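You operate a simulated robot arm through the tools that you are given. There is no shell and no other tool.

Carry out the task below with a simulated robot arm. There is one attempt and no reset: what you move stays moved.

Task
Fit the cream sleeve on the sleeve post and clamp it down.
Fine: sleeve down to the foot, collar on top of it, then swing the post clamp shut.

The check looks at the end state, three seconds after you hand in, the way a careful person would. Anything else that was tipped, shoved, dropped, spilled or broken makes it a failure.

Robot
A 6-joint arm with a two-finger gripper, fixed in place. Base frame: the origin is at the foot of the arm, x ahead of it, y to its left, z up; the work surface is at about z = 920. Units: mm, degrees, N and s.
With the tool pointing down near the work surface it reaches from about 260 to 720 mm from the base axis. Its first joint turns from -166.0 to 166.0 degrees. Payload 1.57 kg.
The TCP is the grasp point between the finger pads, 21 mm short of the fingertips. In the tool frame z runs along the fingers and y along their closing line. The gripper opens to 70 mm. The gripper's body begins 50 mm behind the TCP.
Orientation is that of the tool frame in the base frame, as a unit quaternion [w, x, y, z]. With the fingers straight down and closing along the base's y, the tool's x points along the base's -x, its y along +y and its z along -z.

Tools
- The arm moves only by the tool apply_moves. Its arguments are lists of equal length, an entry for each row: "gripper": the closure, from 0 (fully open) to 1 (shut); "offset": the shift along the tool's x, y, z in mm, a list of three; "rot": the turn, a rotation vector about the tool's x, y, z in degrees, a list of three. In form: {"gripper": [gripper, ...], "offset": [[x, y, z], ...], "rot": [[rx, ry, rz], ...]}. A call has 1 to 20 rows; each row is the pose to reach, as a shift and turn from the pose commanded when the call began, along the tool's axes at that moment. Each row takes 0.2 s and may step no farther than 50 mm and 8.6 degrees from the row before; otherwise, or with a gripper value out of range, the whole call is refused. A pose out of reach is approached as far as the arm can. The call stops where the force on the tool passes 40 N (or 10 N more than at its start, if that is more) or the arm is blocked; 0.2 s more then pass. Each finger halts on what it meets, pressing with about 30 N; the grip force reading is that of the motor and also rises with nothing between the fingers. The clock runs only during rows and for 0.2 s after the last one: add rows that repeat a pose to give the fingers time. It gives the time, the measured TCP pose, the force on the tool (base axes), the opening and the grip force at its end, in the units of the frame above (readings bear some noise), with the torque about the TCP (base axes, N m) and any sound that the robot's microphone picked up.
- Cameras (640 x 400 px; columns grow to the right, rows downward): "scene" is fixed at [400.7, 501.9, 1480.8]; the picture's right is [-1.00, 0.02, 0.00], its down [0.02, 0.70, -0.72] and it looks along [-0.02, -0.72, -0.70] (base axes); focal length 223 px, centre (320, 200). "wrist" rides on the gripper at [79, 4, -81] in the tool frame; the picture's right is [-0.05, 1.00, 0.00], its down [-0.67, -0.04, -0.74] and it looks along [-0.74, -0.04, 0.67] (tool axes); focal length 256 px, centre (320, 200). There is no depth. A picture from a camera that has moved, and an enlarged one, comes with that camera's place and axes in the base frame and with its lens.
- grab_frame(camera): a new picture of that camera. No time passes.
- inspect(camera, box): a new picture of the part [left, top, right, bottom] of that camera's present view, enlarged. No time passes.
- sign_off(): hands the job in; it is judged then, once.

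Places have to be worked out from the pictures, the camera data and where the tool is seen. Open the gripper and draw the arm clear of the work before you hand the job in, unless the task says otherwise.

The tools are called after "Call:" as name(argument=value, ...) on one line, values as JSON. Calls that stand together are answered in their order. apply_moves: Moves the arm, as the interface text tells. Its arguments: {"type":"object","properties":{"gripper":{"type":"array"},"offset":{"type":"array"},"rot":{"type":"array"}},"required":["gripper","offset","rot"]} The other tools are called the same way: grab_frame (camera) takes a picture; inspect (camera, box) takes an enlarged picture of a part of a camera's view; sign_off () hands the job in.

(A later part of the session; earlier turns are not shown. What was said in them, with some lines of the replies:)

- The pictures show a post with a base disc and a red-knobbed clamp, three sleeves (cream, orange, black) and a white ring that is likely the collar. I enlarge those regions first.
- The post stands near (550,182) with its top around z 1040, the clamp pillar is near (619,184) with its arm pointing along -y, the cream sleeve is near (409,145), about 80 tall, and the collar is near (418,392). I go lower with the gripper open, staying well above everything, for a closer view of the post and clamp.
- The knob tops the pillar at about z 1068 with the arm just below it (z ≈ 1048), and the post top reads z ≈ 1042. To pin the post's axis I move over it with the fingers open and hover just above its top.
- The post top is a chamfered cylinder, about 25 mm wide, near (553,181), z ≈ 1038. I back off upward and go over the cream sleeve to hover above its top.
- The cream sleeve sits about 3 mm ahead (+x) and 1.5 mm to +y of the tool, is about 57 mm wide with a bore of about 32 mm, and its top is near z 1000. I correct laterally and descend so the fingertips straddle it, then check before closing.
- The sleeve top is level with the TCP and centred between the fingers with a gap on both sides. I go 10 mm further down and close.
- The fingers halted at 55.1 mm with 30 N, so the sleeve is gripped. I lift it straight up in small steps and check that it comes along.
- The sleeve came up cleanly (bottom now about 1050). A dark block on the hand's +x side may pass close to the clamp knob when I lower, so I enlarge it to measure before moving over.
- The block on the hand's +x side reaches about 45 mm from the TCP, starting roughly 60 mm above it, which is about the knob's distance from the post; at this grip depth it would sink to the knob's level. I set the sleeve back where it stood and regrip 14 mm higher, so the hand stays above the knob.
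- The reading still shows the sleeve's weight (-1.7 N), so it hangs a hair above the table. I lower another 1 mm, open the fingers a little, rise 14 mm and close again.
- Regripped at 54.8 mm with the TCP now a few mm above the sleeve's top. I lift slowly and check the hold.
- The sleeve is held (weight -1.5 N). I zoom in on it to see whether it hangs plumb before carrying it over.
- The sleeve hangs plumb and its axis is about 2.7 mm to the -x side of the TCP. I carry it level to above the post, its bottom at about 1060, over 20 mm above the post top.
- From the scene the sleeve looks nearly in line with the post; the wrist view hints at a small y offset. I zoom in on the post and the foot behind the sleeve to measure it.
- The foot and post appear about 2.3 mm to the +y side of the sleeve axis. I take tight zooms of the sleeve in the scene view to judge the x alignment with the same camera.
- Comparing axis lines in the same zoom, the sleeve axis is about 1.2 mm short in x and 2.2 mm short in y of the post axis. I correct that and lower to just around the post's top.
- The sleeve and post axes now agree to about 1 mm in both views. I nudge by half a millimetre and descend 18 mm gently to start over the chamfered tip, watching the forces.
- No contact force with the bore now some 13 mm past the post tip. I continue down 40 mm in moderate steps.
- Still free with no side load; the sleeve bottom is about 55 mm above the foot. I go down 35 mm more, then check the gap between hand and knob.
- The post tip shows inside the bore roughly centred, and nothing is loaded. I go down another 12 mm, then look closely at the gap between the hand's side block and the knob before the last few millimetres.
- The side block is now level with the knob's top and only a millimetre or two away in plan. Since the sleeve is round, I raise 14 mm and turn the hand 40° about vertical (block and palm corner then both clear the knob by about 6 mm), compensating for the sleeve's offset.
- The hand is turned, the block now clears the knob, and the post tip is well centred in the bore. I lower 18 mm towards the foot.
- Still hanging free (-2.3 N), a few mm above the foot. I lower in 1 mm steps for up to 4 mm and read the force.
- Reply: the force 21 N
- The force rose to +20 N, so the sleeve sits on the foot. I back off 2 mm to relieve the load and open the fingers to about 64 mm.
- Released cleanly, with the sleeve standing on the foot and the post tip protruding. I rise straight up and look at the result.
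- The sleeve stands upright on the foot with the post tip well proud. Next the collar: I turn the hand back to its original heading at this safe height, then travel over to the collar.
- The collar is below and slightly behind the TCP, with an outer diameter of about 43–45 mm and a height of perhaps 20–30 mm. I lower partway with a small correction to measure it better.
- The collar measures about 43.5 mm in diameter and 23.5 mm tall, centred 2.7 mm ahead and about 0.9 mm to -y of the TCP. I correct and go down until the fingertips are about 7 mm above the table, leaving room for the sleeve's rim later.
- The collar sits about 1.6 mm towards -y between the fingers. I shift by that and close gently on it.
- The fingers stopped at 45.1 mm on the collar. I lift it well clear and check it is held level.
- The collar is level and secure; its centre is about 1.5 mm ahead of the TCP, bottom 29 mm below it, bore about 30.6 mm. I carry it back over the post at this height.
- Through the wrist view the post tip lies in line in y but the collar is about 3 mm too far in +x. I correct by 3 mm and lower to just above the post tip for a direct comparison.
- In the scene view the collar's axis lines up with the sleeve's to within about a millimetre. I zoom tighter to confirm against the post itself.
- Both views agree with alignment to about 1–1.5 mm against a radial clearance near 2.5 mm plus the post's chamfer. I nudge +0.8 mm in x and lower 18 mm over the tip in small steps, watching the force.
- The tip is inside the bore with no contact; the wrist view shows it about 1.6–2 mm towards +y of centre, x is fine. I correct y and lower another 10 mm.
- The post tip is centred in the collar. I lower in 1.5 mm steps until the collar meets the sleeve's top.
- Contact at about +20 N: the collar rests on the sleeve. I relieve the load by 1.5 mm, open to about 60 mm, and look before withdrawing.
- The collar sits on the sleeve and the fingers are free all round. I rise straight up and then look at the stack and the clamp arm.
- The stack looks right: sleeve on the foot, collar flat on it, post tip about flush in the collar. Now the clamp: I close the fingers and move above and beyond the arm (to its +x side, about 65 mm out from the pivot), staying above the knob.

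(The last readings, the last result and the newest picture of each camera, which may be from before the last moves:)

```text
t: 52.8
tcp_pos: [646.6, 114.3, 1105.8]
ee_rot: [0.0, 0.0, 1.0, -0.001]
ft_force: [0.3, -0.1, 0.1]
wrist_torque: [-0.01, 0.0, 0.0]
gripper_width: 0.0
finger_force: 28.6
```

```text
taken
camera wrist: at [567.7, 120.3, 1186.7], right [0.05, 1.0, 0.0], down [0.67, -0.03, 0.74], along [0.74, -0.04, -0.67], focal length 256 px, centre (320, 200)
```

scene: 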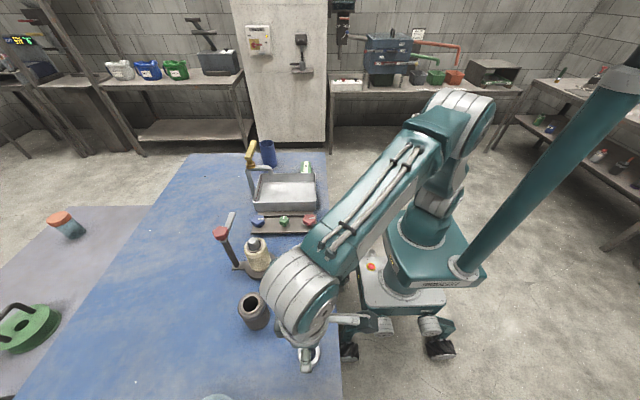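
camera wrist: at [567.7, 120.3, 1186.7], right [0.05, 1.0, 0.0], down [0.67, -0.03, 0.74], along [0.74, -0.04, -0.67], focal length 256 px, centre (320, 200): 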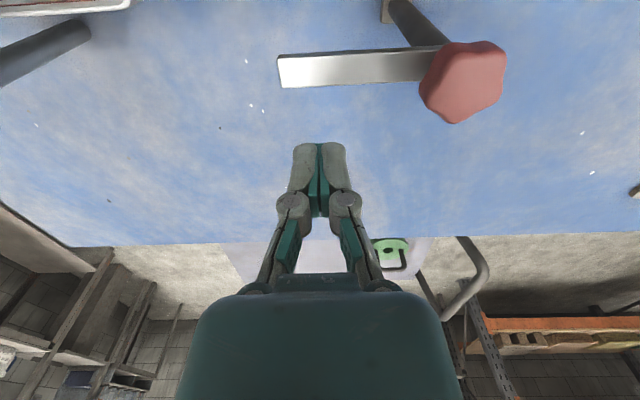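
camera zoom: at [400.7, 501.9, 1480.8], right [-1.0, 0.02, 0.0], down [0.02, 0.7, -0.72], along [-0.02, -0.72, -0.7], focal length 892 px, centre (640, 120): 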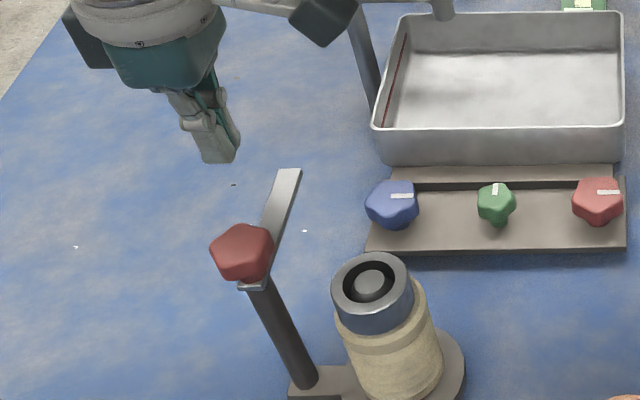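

The closed fingers are about 10 mm beyond the arm's +x edge, level with its outer half. I lower 30 mm beside it and compare the fingertip height with the arm.

Call:
apply_moves(gripper=[1, 1, 1, 1], offset=[[0, 0, 12], [0, 0, 24], [0, 0, 30], [0, 0, 30]], rot=[[0, 0, 0], [0, 0, 0], [0, 0, 0], [0, 0, 0]])

Call:
inspect(camera="scene", box=[205, 190, 255, 240])

Call:
inspect(camera="wrist", box=[240, 60, 480, 220])

```text
t: 53.8
tcp_pos: [645.0, 113.8, 1076.7]
ee_rot: [-0.001, 0.0, 1.0, 0.0]
ft_force: [-1.0, 0.1, -0.3]
wrist_torque: [-0.01, 0.01, -0.02]
gripper_width: 0.0
finger_force: 28.5
```

```text
8.00 times, centred on (230, 215) of scene
camera zoom: at [400.7, 501.9, 1480.8], right [-1.0, 0.02, 0.0], down [0.02, 0.7, -0.72], along [-0.02, -0.72, -0.7], focal length 1784 px, centre (1040, 80)
```

zoom: 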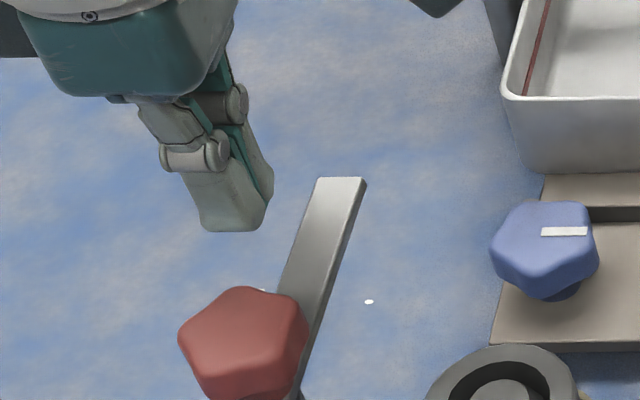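

```text
2.50 times, centred on (360, 140) of wrist
camera zoom: at [566.8, 119.3, 1156.2], right [0.05, 1.0, 0.0], down [0.67, -0.03, 0.74], along [0.74, -0.04, -0.67], focal length 640 px, centre (220, 350)
```

zoom: 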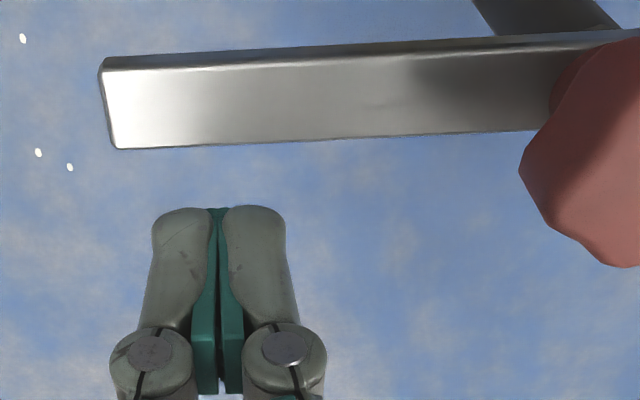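

The fingertips are still roughly 9 mm above the arm's top face. I lower 9 mm more and compare again.

Call:
apply_moves(gripper=[1, 1, 1], offset=[[0, 0, 5], [0, 0, 9], [0, 0, 9]], rot=[[0, 0, 0], [0, 0, 0], [0, 0, 0]])

Call:
inspect(camera="scene", box=[210, 195, 250, 235])

Call:
inspect(camera="wrist", box=[240, 60, 480, 220])

```text
t: 54.6
tcp_pos: [646.6, 114.0, 1065.7]
ee_rot: [0.0, 0.0, 1.0, -0.001]
ft_force: [0.5, 0.5, 0.9]
wrist_torque: [0.0, 0.03, -0.01]
gripper_width: 0.2
finger_force: 29.0
```

```text
10.00 times, centred on (230, 215) of scene
camera zoom: at [400.7, 501.9, 1480.8], right [-1.0, 0.02, 0.0], down [0.02, 0.7, -0.72], along [-0.02, -0.72, -0.7], focal length 2230 px, centre (1220, 50)
```

zoom: 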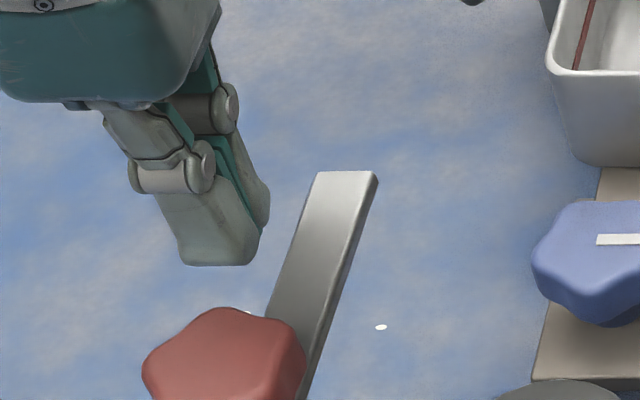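

```text
2.50 times, centred on (360, 140) of wrist
camera zoom: at [567.6, 120.0, 1146.9], right [0.05, 1.0, 0.0], down [0.67, -0.03, 0.74], along [0.74, -0.04, -0.67], focal length 640 px, centre (220, 350)
```

zoom: 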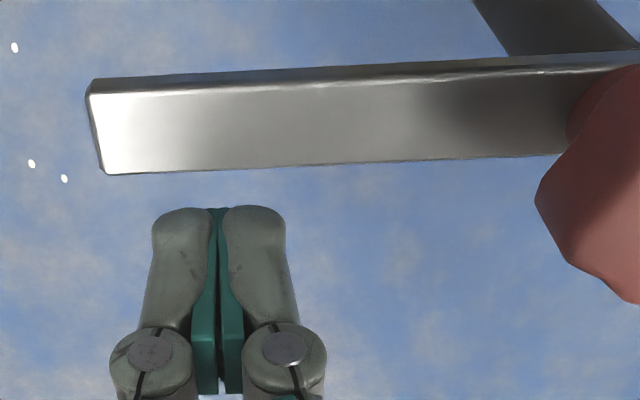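

The fingertips are now level with the arm's top face with a 7 mm side gap. I lower 7 mm beside it for a full-height contact and start pushing its outer end towards -x along the pivot arc, about 30° for now.

Call:
apply_moves(gripper=[1, 1, 1, 1, 1, 1, 1, 1, 1], offset=[[0, 0, 4], [0, 0, 7], [5, 0, 7], [8.5, 0, 7], [16, -1.3, 7], [23, -2.6, 7], [31, -2.3, 7], [38, -1.6, 7], [38, -1.6, 7]], rot=[[0, 0, 0], [0, 0, 0], [0, 0, 0], [0, 0, 0], [0, 0, 0], [0, 0, 0], [0, 0, 0], [0, 0, 0], [0, 0, 0]])

Call:
inspect(camera="scene", box=[200, 190, 290, 280])

Call:
grab_frame(camera="wrist")

```text
t: 56.6
tcp_pos: [608.2, 113.8, 1059.0]
ee_rot: [0.0, 0.0, 1.0, -0.001]
ft_force: [0.4, 0.7, -2.4]
wrist_torque: [-0.02, -0.02, -0.07]
gripper_width: 0.1
finger_force: 28.3
```

```text
4.44 times, centred on (245, 235) of scene
camera zoom: at [400.7, 501.9, 1480.8], right [-1.0, 0.02, 0.0], down [0.02, 0.7, -0.72], along [-0.02, -0.72, -0.7], focal length 991 px, centre (653, 44)
```

zoom: 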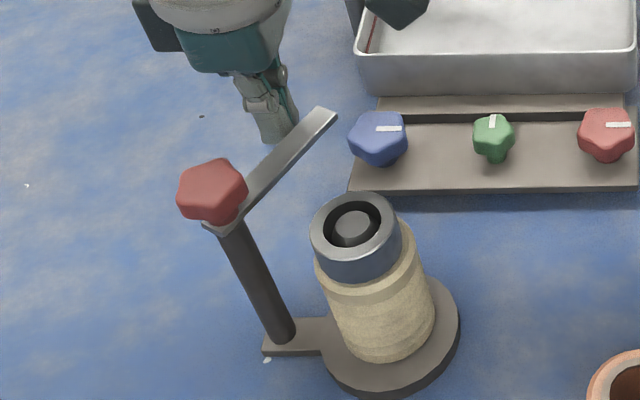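

```text
taken
camera wrist: at [530.2, 117.9, 1139.9], right [0.05, 1.0, 0.0], down [0.67, -0.03, 0.74], along [0.74, -0.04, -0.67], focal length 256 px, centre (320, 200)
```

wrist: 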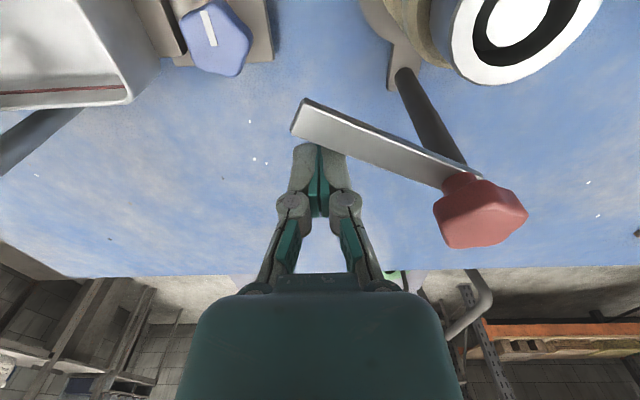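

The arm follows with almost no resistance and the stand has not moved. I keep pushing along the arc to about 60°.

Call:
apply_moves(gripper=[1, 1, 1, 1, 1], offset=[[8, 2.3, 0], [15.8, 5.1, 0], [23, 9.6, 0], [30.3, 14.7, 0], [30.3, 14.7, 0]], rot=[[0, 0, 0], [0, 0, 0], [0, 0, 0], [0, 0, 0], [0, 0, 0]])

Call:
inspect(camera="scene", box=[200, 190, 290, 280])

Call:
grab_frame(camera="wrist")

```text
t: 57.8
tcp_pos: [577.5, 127.8, 1059.5]
ee_rot: [0.0, 0.0, 1.0, -0.001]
ft_force: [-0.1, -0.2, -0.1]
wrist_torque: [0.04, -0.01, 0.0]
gripper_width: 0.0
finger_force: 29.1
```

```text
4.44 times, centred on (245, 235) of scene
camera zoom: at [400.7, 501.9, 1480.8], right [-1.0, 0.02, 0.0], down [0.02, 0.7, -0.72], along [-0.02, -0.72, -0.7], focal length 991 px, centre (653, 44)
```

zoom: 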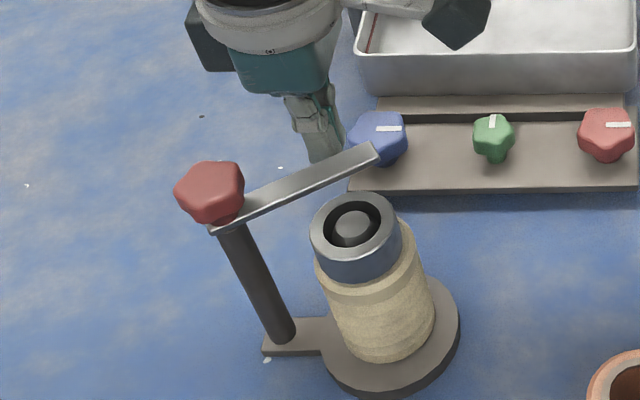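

```text
taken
camera wrist: at [499.7, 133.0, 1139.8], right [0.05, 1.0, 0.0], down [0.67, -0.04, 0.74], along [0.74, -0.04, -0.67], focal length 256 px, centre (320, 200)
```

wrist: 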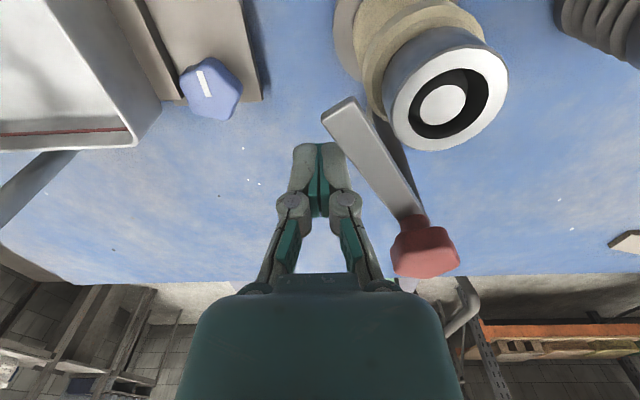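

The arm is at roughly 58°. Before it passes over the collar, I check its height above the collar and the finger's overlap with it in close-ups.

Call:
inspect(camera="scene", box=[222, 212, 262, 252])

Call:
inspect(camera="wrist", box=[270, 30, 520, 290])

```text
10.00 times, centred on (242, 232) of scene
camera zoom: at [400.7, 501.9, 1480.8], right [-1.0, 0.02, 0.0], down [0.02, 0.7, -0.72], along [-0.02, -0.72, -0.7], focal length 2230 px, centre (1100, -120)
```

zoom: 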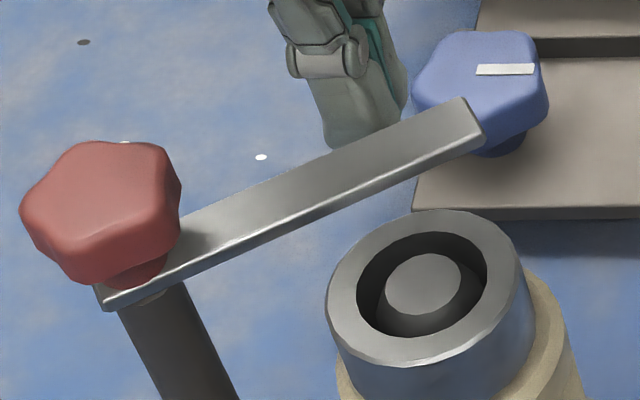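

```text
1.54 times, centred on (395, 160) of wrist
camera zoom: at [499.7, 133.0, 1139.8], right [0.05, 1.0, 0.0], down [0.67, -0.04, 0.74], along [0.74, -0.04, -0.67], focal length 394 px, centre (205, 262)
```

zoom: 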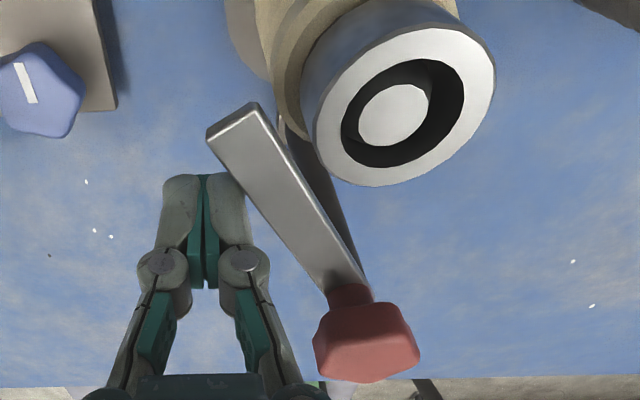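

The finger can stay low and clear of the collar if I finish the push closer to the pivot, so I back off, raise 2 mm and move to about 33 mm from the pivot behind the arm.

Call:
apply_moves(gripper=[1, 1, 1, 1, 1, 1], offset=[[-3.3, -5.4, 0], [-3.3, -5.4, -2], [-19.3, -0.4, -2], [-35.3, 4.6, -2], [-30.6, 12.9, -2], [-30.6, 12.9, -2]], rot=[[0, 0, 0], [0, 0, 0], [0, 0, 0], [0, 0, 0], [0, 0, 0], [0, 0, 0]])

Call:
inspect(camera="wrist", box=[240, 30, 480, 290])

Call:
inspect(camera="scene", box=[200, 190, 280, 270])

```text
t: 59.2
tcp_pos: [610.2, 140.6, 1059.2]
ee_rot: [-0.001, 0.0, 1.0, -0.001]
ft_force: [-0.4, -0.4, -0.3]
wrist_torque: [0.02, -0.01, 0.01]
gripper_width: 0.0
finger_force: 28.5
```

```text
1.54 times, centred on (360, 160) of wrist
camera zoom: at [530.8, 146.4, 1141.2], right [0.05, 1.0, 0.0], down [0.67, -0.03, 0.74], along [0.74, -0.04, -0.67], focal length 394 px, centre (258, 262)
```

zoom: 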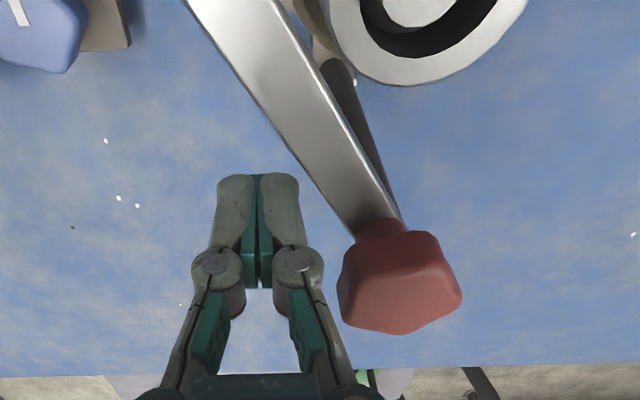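

```text
5.00 times, centred on (240, 230) of scene
camera zoom: at [400.7, 501.9, 1480.8], right [-1.0, 0.02, 0.0], down [0.02, 0.7, -0.72], along [-0.02, -0.72, -0.7], focal length 1115 px, centre (720, 50)
```

zoom: 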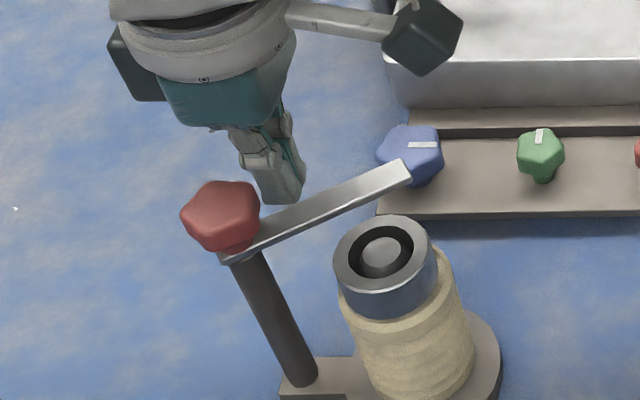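

The finger is behind the arm near the pivot with clear space to the knob and collar. I push on to about 80°, in small steps.

Call:
apply_moves(gripper=[1, 1, 1, 1, 1, 1], offset=[[3, 2.5, 0], [5.9, 4.9, 0], [8, 6.4, 0], [10, 7.9, 0], [14.1, 12.2, 0], [14.1, 12.2, 0]], rot=[[0, 0, 0], [0, 0, 0], [0, 0, 0], [0, 0, 0], [0, 0, 0], [0, 0, 0]])

Call:
inspect(camera="wrist", box=[240, 30, 480, 290])

Call:
inspect(camera="scene", box=[200, 190, 280, 270])

```text
t: 60.6
tcp_pos: [593.2, 152.2, 1062.1]
ee_rot: [-0.001, 0.0, 1.0, -0.002]
ft_force: [0.5, -0.2, 0.7]
wrist_torque: [0.0, -0.02, -0.02]
gripper_width: 0.0
finger_force: 28.3
```

```text
1.54 times, centred on (360, 160) of wrist
camera zoom: at [515.8, 158.5, 1142.9], right [0.05, 1.0, 0.0], down [0.67, -0.03, 0.74], along [0.74, -0.04, -0.67], focal length 394 px, centre (258, 262)
```

zoom: 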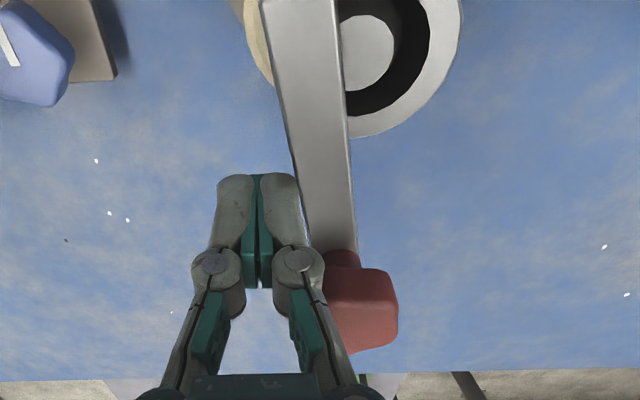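

```text
5.00 times, centred on (240, 230) of scene
camera zoom: at [400.7, 501.9, 1480.8], right [-1.0, 0.02, 0.0], down [0.02, 0.7, -0.72], along [-0.02, -0.72, -0.7], focal length 1115 px, centre (720, 50)
```

zoom: 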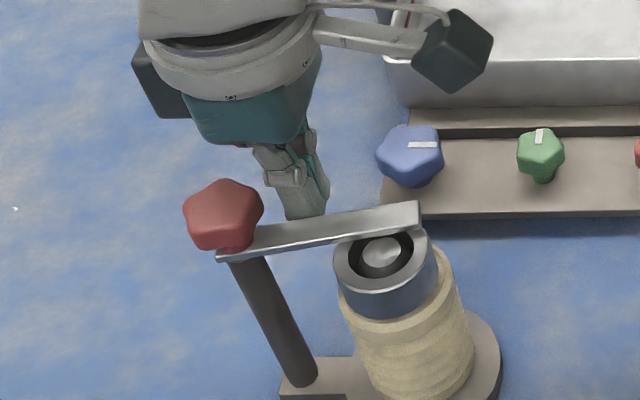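

The arm swings freely over the collar, now about 80°. I push the last degrees in small steps and look again.

Call:
apply_moves(gripper=[1, 1, 1, 1], offset=[[1.2, 1.6, 0], [2.3, 3.1, 0], [3.2, 4.8, 0], [3.2, 4.8, 0]], rot=[[0, 0, 0], [0, 0, 0], [0, 0, 0], [0, 0, 0]])

Call:
inspect(camera="wrist", box=[240, 30, 480, 290])

Call:
inspect(camera="scene", box=[200, 190, 280, 270])

```text
t: 61.6
tcp_pos: [590.8, 157.9, 1061.7]
ee_rot: [0.0, 0.001, 1.0, -0.001]
ft_force: [0.4, 0.4, -0.9]
wrist_torque: [0.01, 0.0, -0.01]
gripper_width: 0.1
finger_force: 28.8
```

```text
1.54 times, centred on (360, 160) of wrist
camera zoom: at [512.4, 163.0, 1142.3], right [0.05, 1.0, 0.0], down [0.67, -0.03, 0.74], along [0.74, -0.04, -0.67], focal length 394 px, centre (258, 262)
```

zoom: 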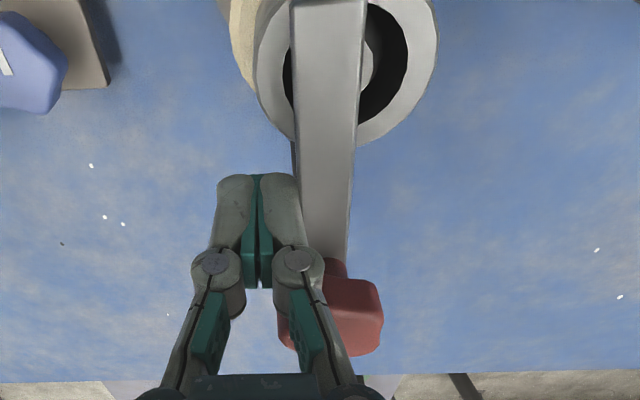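

```text
5.00 times, centred on (240, 230) of scene
camera zoom: at [400.7, 501.9, 1480.8], right [-1.0, 0.02, 0.0], down [0.02, 0.7, -0.72], along [-0.02, -0.72, -0.7], focal length 1115 px, centre (720, 50)
```

zoom: 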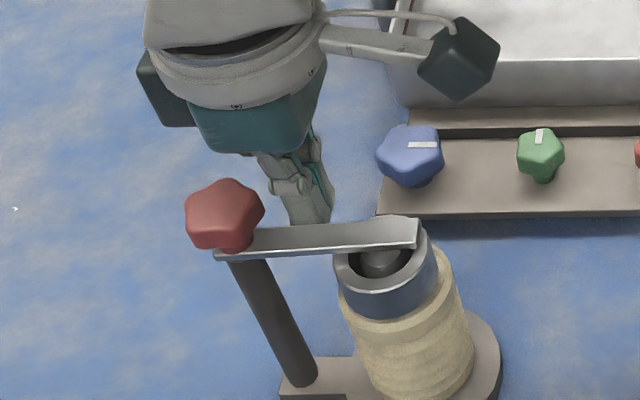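

The arm is a few degrees short of centred over the post. I push another 2.5 mm in +y in fine steps, watching the force for an end stop.

Call:
apply_moves(gripper=[1, 1, 1, 1, 1], offset=[[0.3, 0.8, 0], [0.5, 1.5, 0], [0.7, 2.0, 0], [0.8, 2.6, 0], [0.8, 2.6, 0]], rot=[[0, 0, 0], [0, 0, 0], [0, 0, 0], [0, 0, 0], [0, 0, 0]])

Call:
inspect(camera="wrist", box=[240, 30, 480, 290])

Call:
inspect(camera="scene", box=[220, 210, 280, 270])

```text
t: 62.8
tcp_pos: [590.4, 160.0, 1061.4]
ee_rot: [0.0, 0.0, 1.0, -0.001]
ft_force: [0.1, -0.6, 1.2]
wrist_torque: [0.02, -0.04, 0.0]
gripper_width: 0.0
finger_force: 28.1
```

```text
1.54 times, centred on (360, 160) of wrist
camera zoom: at [511.6, 165.4, 1142.6], right [0.05, 1.0, 0.0], down [0.67, -0.03, 0.74], along [0.74, -0.04, -0.67], focal length 394 px, centre (258, 262)
```

zoom: 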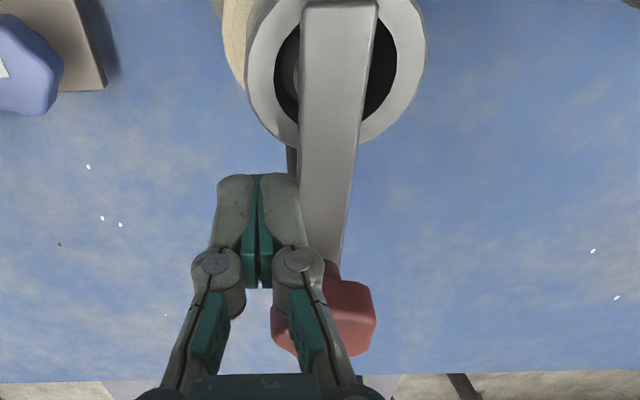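

```text
6.67 times, centred on (250, 240) of scene
camera zoom: at [400.7, 501.9, 1480.8], right [-1.0, 0.02, 0.0], down [0.02, 0.7, -0.72], along [-0.02, -0.72, -0.7], focal length 1486 px, centre (787, -67)
```

zoom: 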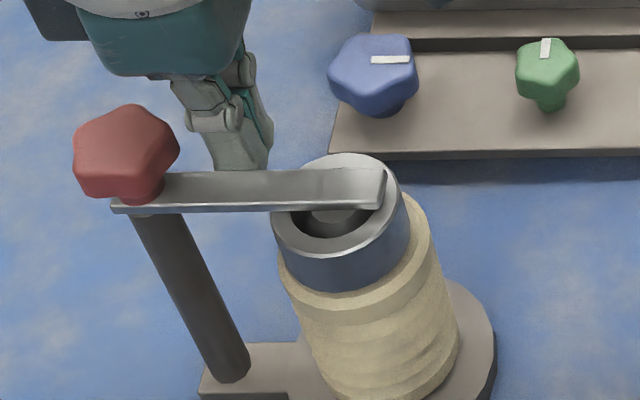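

The arm is now within about 1.5° of straight over the post, still without resistance. I push one more millimetre and see whether a stop is felt.

Call:
apply_moves(gripper=[1, 1, 1], offset=[[0.1, 0.5, 0], [0.2, 1.0, 0], [0.2, 1.0, 0]], rot=[[0, 0, 0], [0, 0, 0], [0, 0, 0]])

Call:
inspect(camera="wrist", box=[240, 30, 480, 290])

Call:
inspect(camera="scene", box=[220, 210, 280, 270])

```text
t: 63.6
tcp_pos: [590.7, 160.3, 1061.5]
ee_rot: [-0.001, 0.0, 1.0, -0.001]
ft_force: [1.4, -5.5, 2.9]
wrist_torque: [-0.02, -0.02, -0.06]
gripper_width: 0.0
finger_force: 28.0
```

```text
1.54 times, centred on (360, 160) of wrist
camera zoom: at [511.4, 165.5, 1142.2], right [0.05, 1.0, 0.0], down [0.67, -0.04, 0.74], along [0.74, -0.04, -0.67], focal length 394 px, centre (258, 262)
```

zoom: 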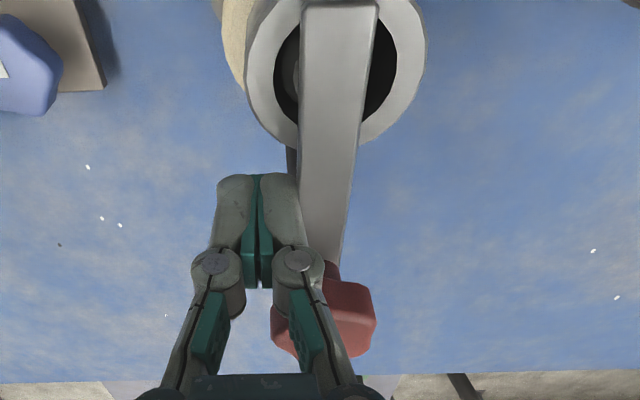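

```text
6.67 times, centred on (250, 240) of scene
camera zoom: at [400.7, 501.9, 1480.8], right [-1.0, 0.02, 0.0], down [0.02, 0.7, -0.72], along [-0.02, -0.72, -0.7], focal length 1486 px, centre (787, -67)
```

zoom: 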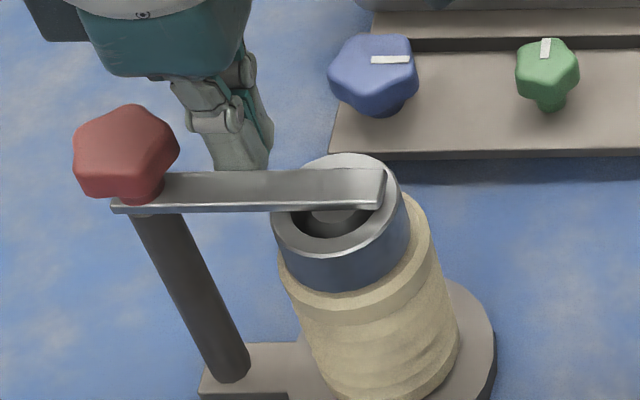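

A firm stop is felt (-5.5 N in y) with the arm unmoved and straight over the post, so the clamp is shut. I back the finger away in -y, then rise clear.

Call:
apply_moves(gripper=[1, 1, 1, 1, 1, 1, 1], offset=[[0, -3, 0], [0, -8, 0], [0, -14, 0], [0, -14, -20], [0, -14, -60], [0, -14, -100], [0, -14, -100]], rot=[[0, 0, 0], [0, 0, 0], [0, 0, 0], [0, 0, 0], [0, 0, 0], [0, 0, 0], [0, 0, 0]])

Call:
inspect(camera="scene", box=[205, 200, 295, 290])

Call:
grab_frame(camera="wrist")

```text
t: 65.2
tcp_pos: [592.5, 146.7, 1157.7]
ee_rot: [-0.001, 0.0, 1.0, -0.001]
ft_force: [0.0, -0.2, -0.2]
wrist_torque: [0.0, -0.03, -0.01]
gripper_width: 0.2
finger_force: 28.3
```

```text
4.44 times, centred on (250, 245) of scene
camera zoom: at [400.7, 501.9, 1480.8], right [-1.0, 0.02, 0.0], down [0.02, 0.7, -0.72], along [-0.02, -0.72, -0.7], focal length 991 px, centre (631, 0)
```

zoom: 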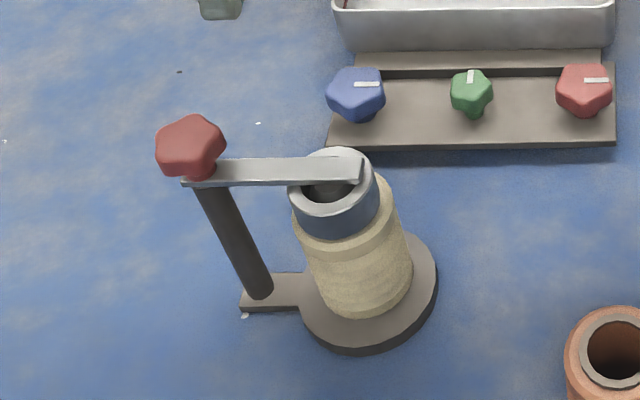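

```text
taken
camera wrist: at [513.0, 151.0, 1238.5], right [0.05, 1.0, 0.0], down [0.67, -0.03, 0.74], along [0.74, -0.04, -0.67], focal length 256 px, centre (320, 200)
```

wrist: 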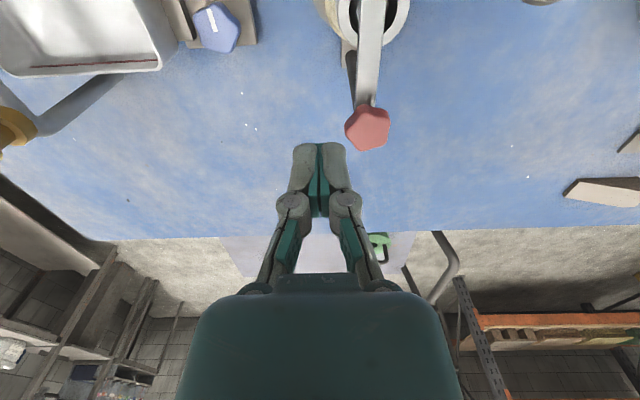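

The clamp arm lies straight over the collar and post, and the stand is exactly where it was. I draw back to the starting area and open the gripper.

Call:
apply_moves(gripper=[1, 0.8, 0.5, 0.2, 0, 0, 0], offset=[[0, 0, -40], [40, 5, -65], [85, 12, -80], [130, 20, -100], [170, 25, -120], [200, 30, -135], [200, 30, -135]], rot=[[0, 0, 0], [0, 0, 0], [0, 0, 0], [0, 0, 0], [0, 0, 0], [0, 0, 0], [0, 0, 0]])

Call:
grab_frame(camera="scene")

Call:
inspect(camera="wrist", box=[240, 0, 440, 240])

Call:
inspect(camera="scene", box=[215, 215, 285, 285])

```text
t: 66.8
tcp_pos: [388.7, 178.5, 1296.0]
ee_rot: [-0.001, 0.0, 1.0, 0.0]
ft_force: [0.1, 0.2, -0.4]
wrist_torque: [0.0, 0.05, 0.01]
gripper_width: 69.8
finger_force: 0.0
```

```text
taken
```

scene: 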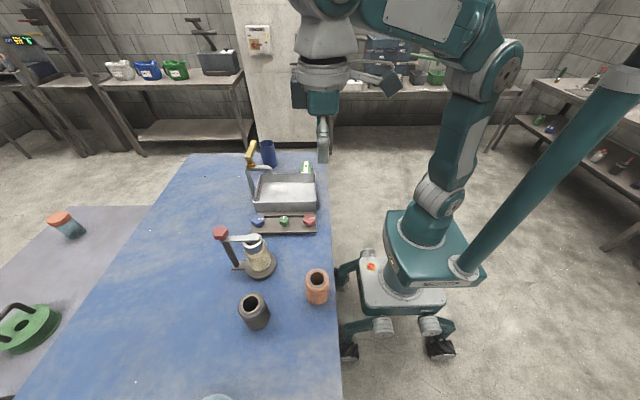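

```text
1.67 times, centred on (340, 120) of wrist
camera zoom: at [310.4, 183.5, 1377.8], right [0.05, 1.0, 0.0], down [0.67, -0.03, 0.74], along [0.74, -0.04, -0.67], focal length 427 px, centre (287, 333)
```

zoom: 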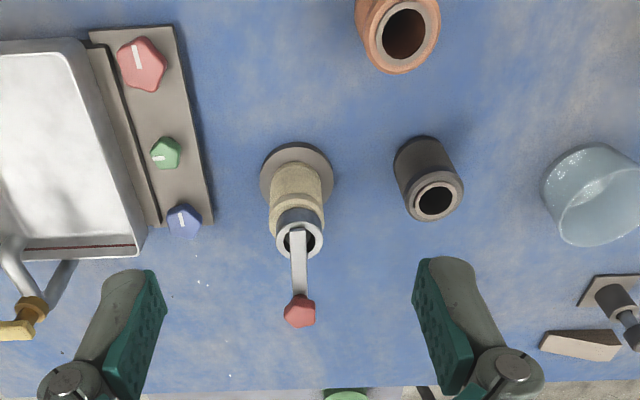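

```text
5.71 times, centred on (250, 250) of scene
camera zoom: at [400.7, 501.9, 1480.8], right [-1.0, 0.02, 0.0], down [0.02, 0.7, -0.72], along [-0.02, -0.72, -0.7], focal length 1274 px, centre (720, -86)
```

zoom: 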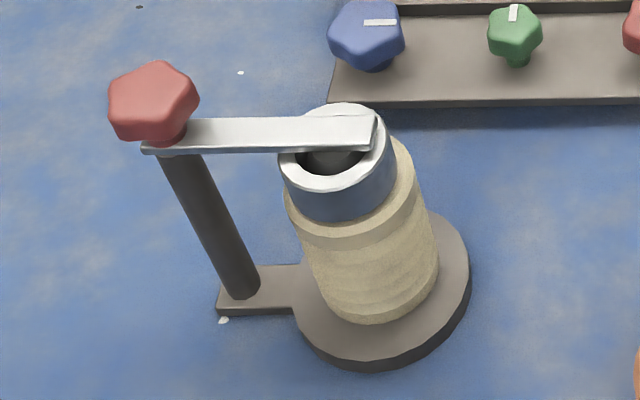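

The sleeve is on the foot, the collar is flat on top of it, and the clamp arm is shut over the post. Nothing else has moved, and the gripper is open and well clear, so I hand in the job.

Call:
sign_off()

```text
The job is handed in.
```

The cream sleeve is on the post and clamped, and I've handed the job in; no result has come back yet.

- **Sleeve:** it sits down on the foot. I felt it land at about 20 N before letting go.
- **Collar:** it rests on top of the sleeve, with the post tip showing inside it.
- **Clamp:** I swung the arm over the collar and post until it met its stop. It stayed there when I backed away. There is a small gap between the arm and the collar, so it holds the collar from above rather than pressing on it.

I had to regrip the sleeve once, setting it back in its original spot first, because the hand would have come too close to the clamp knob. In the last pictures the stand is where it started, and nothing else I could see had moved. The gripper is open and back near its starting position.
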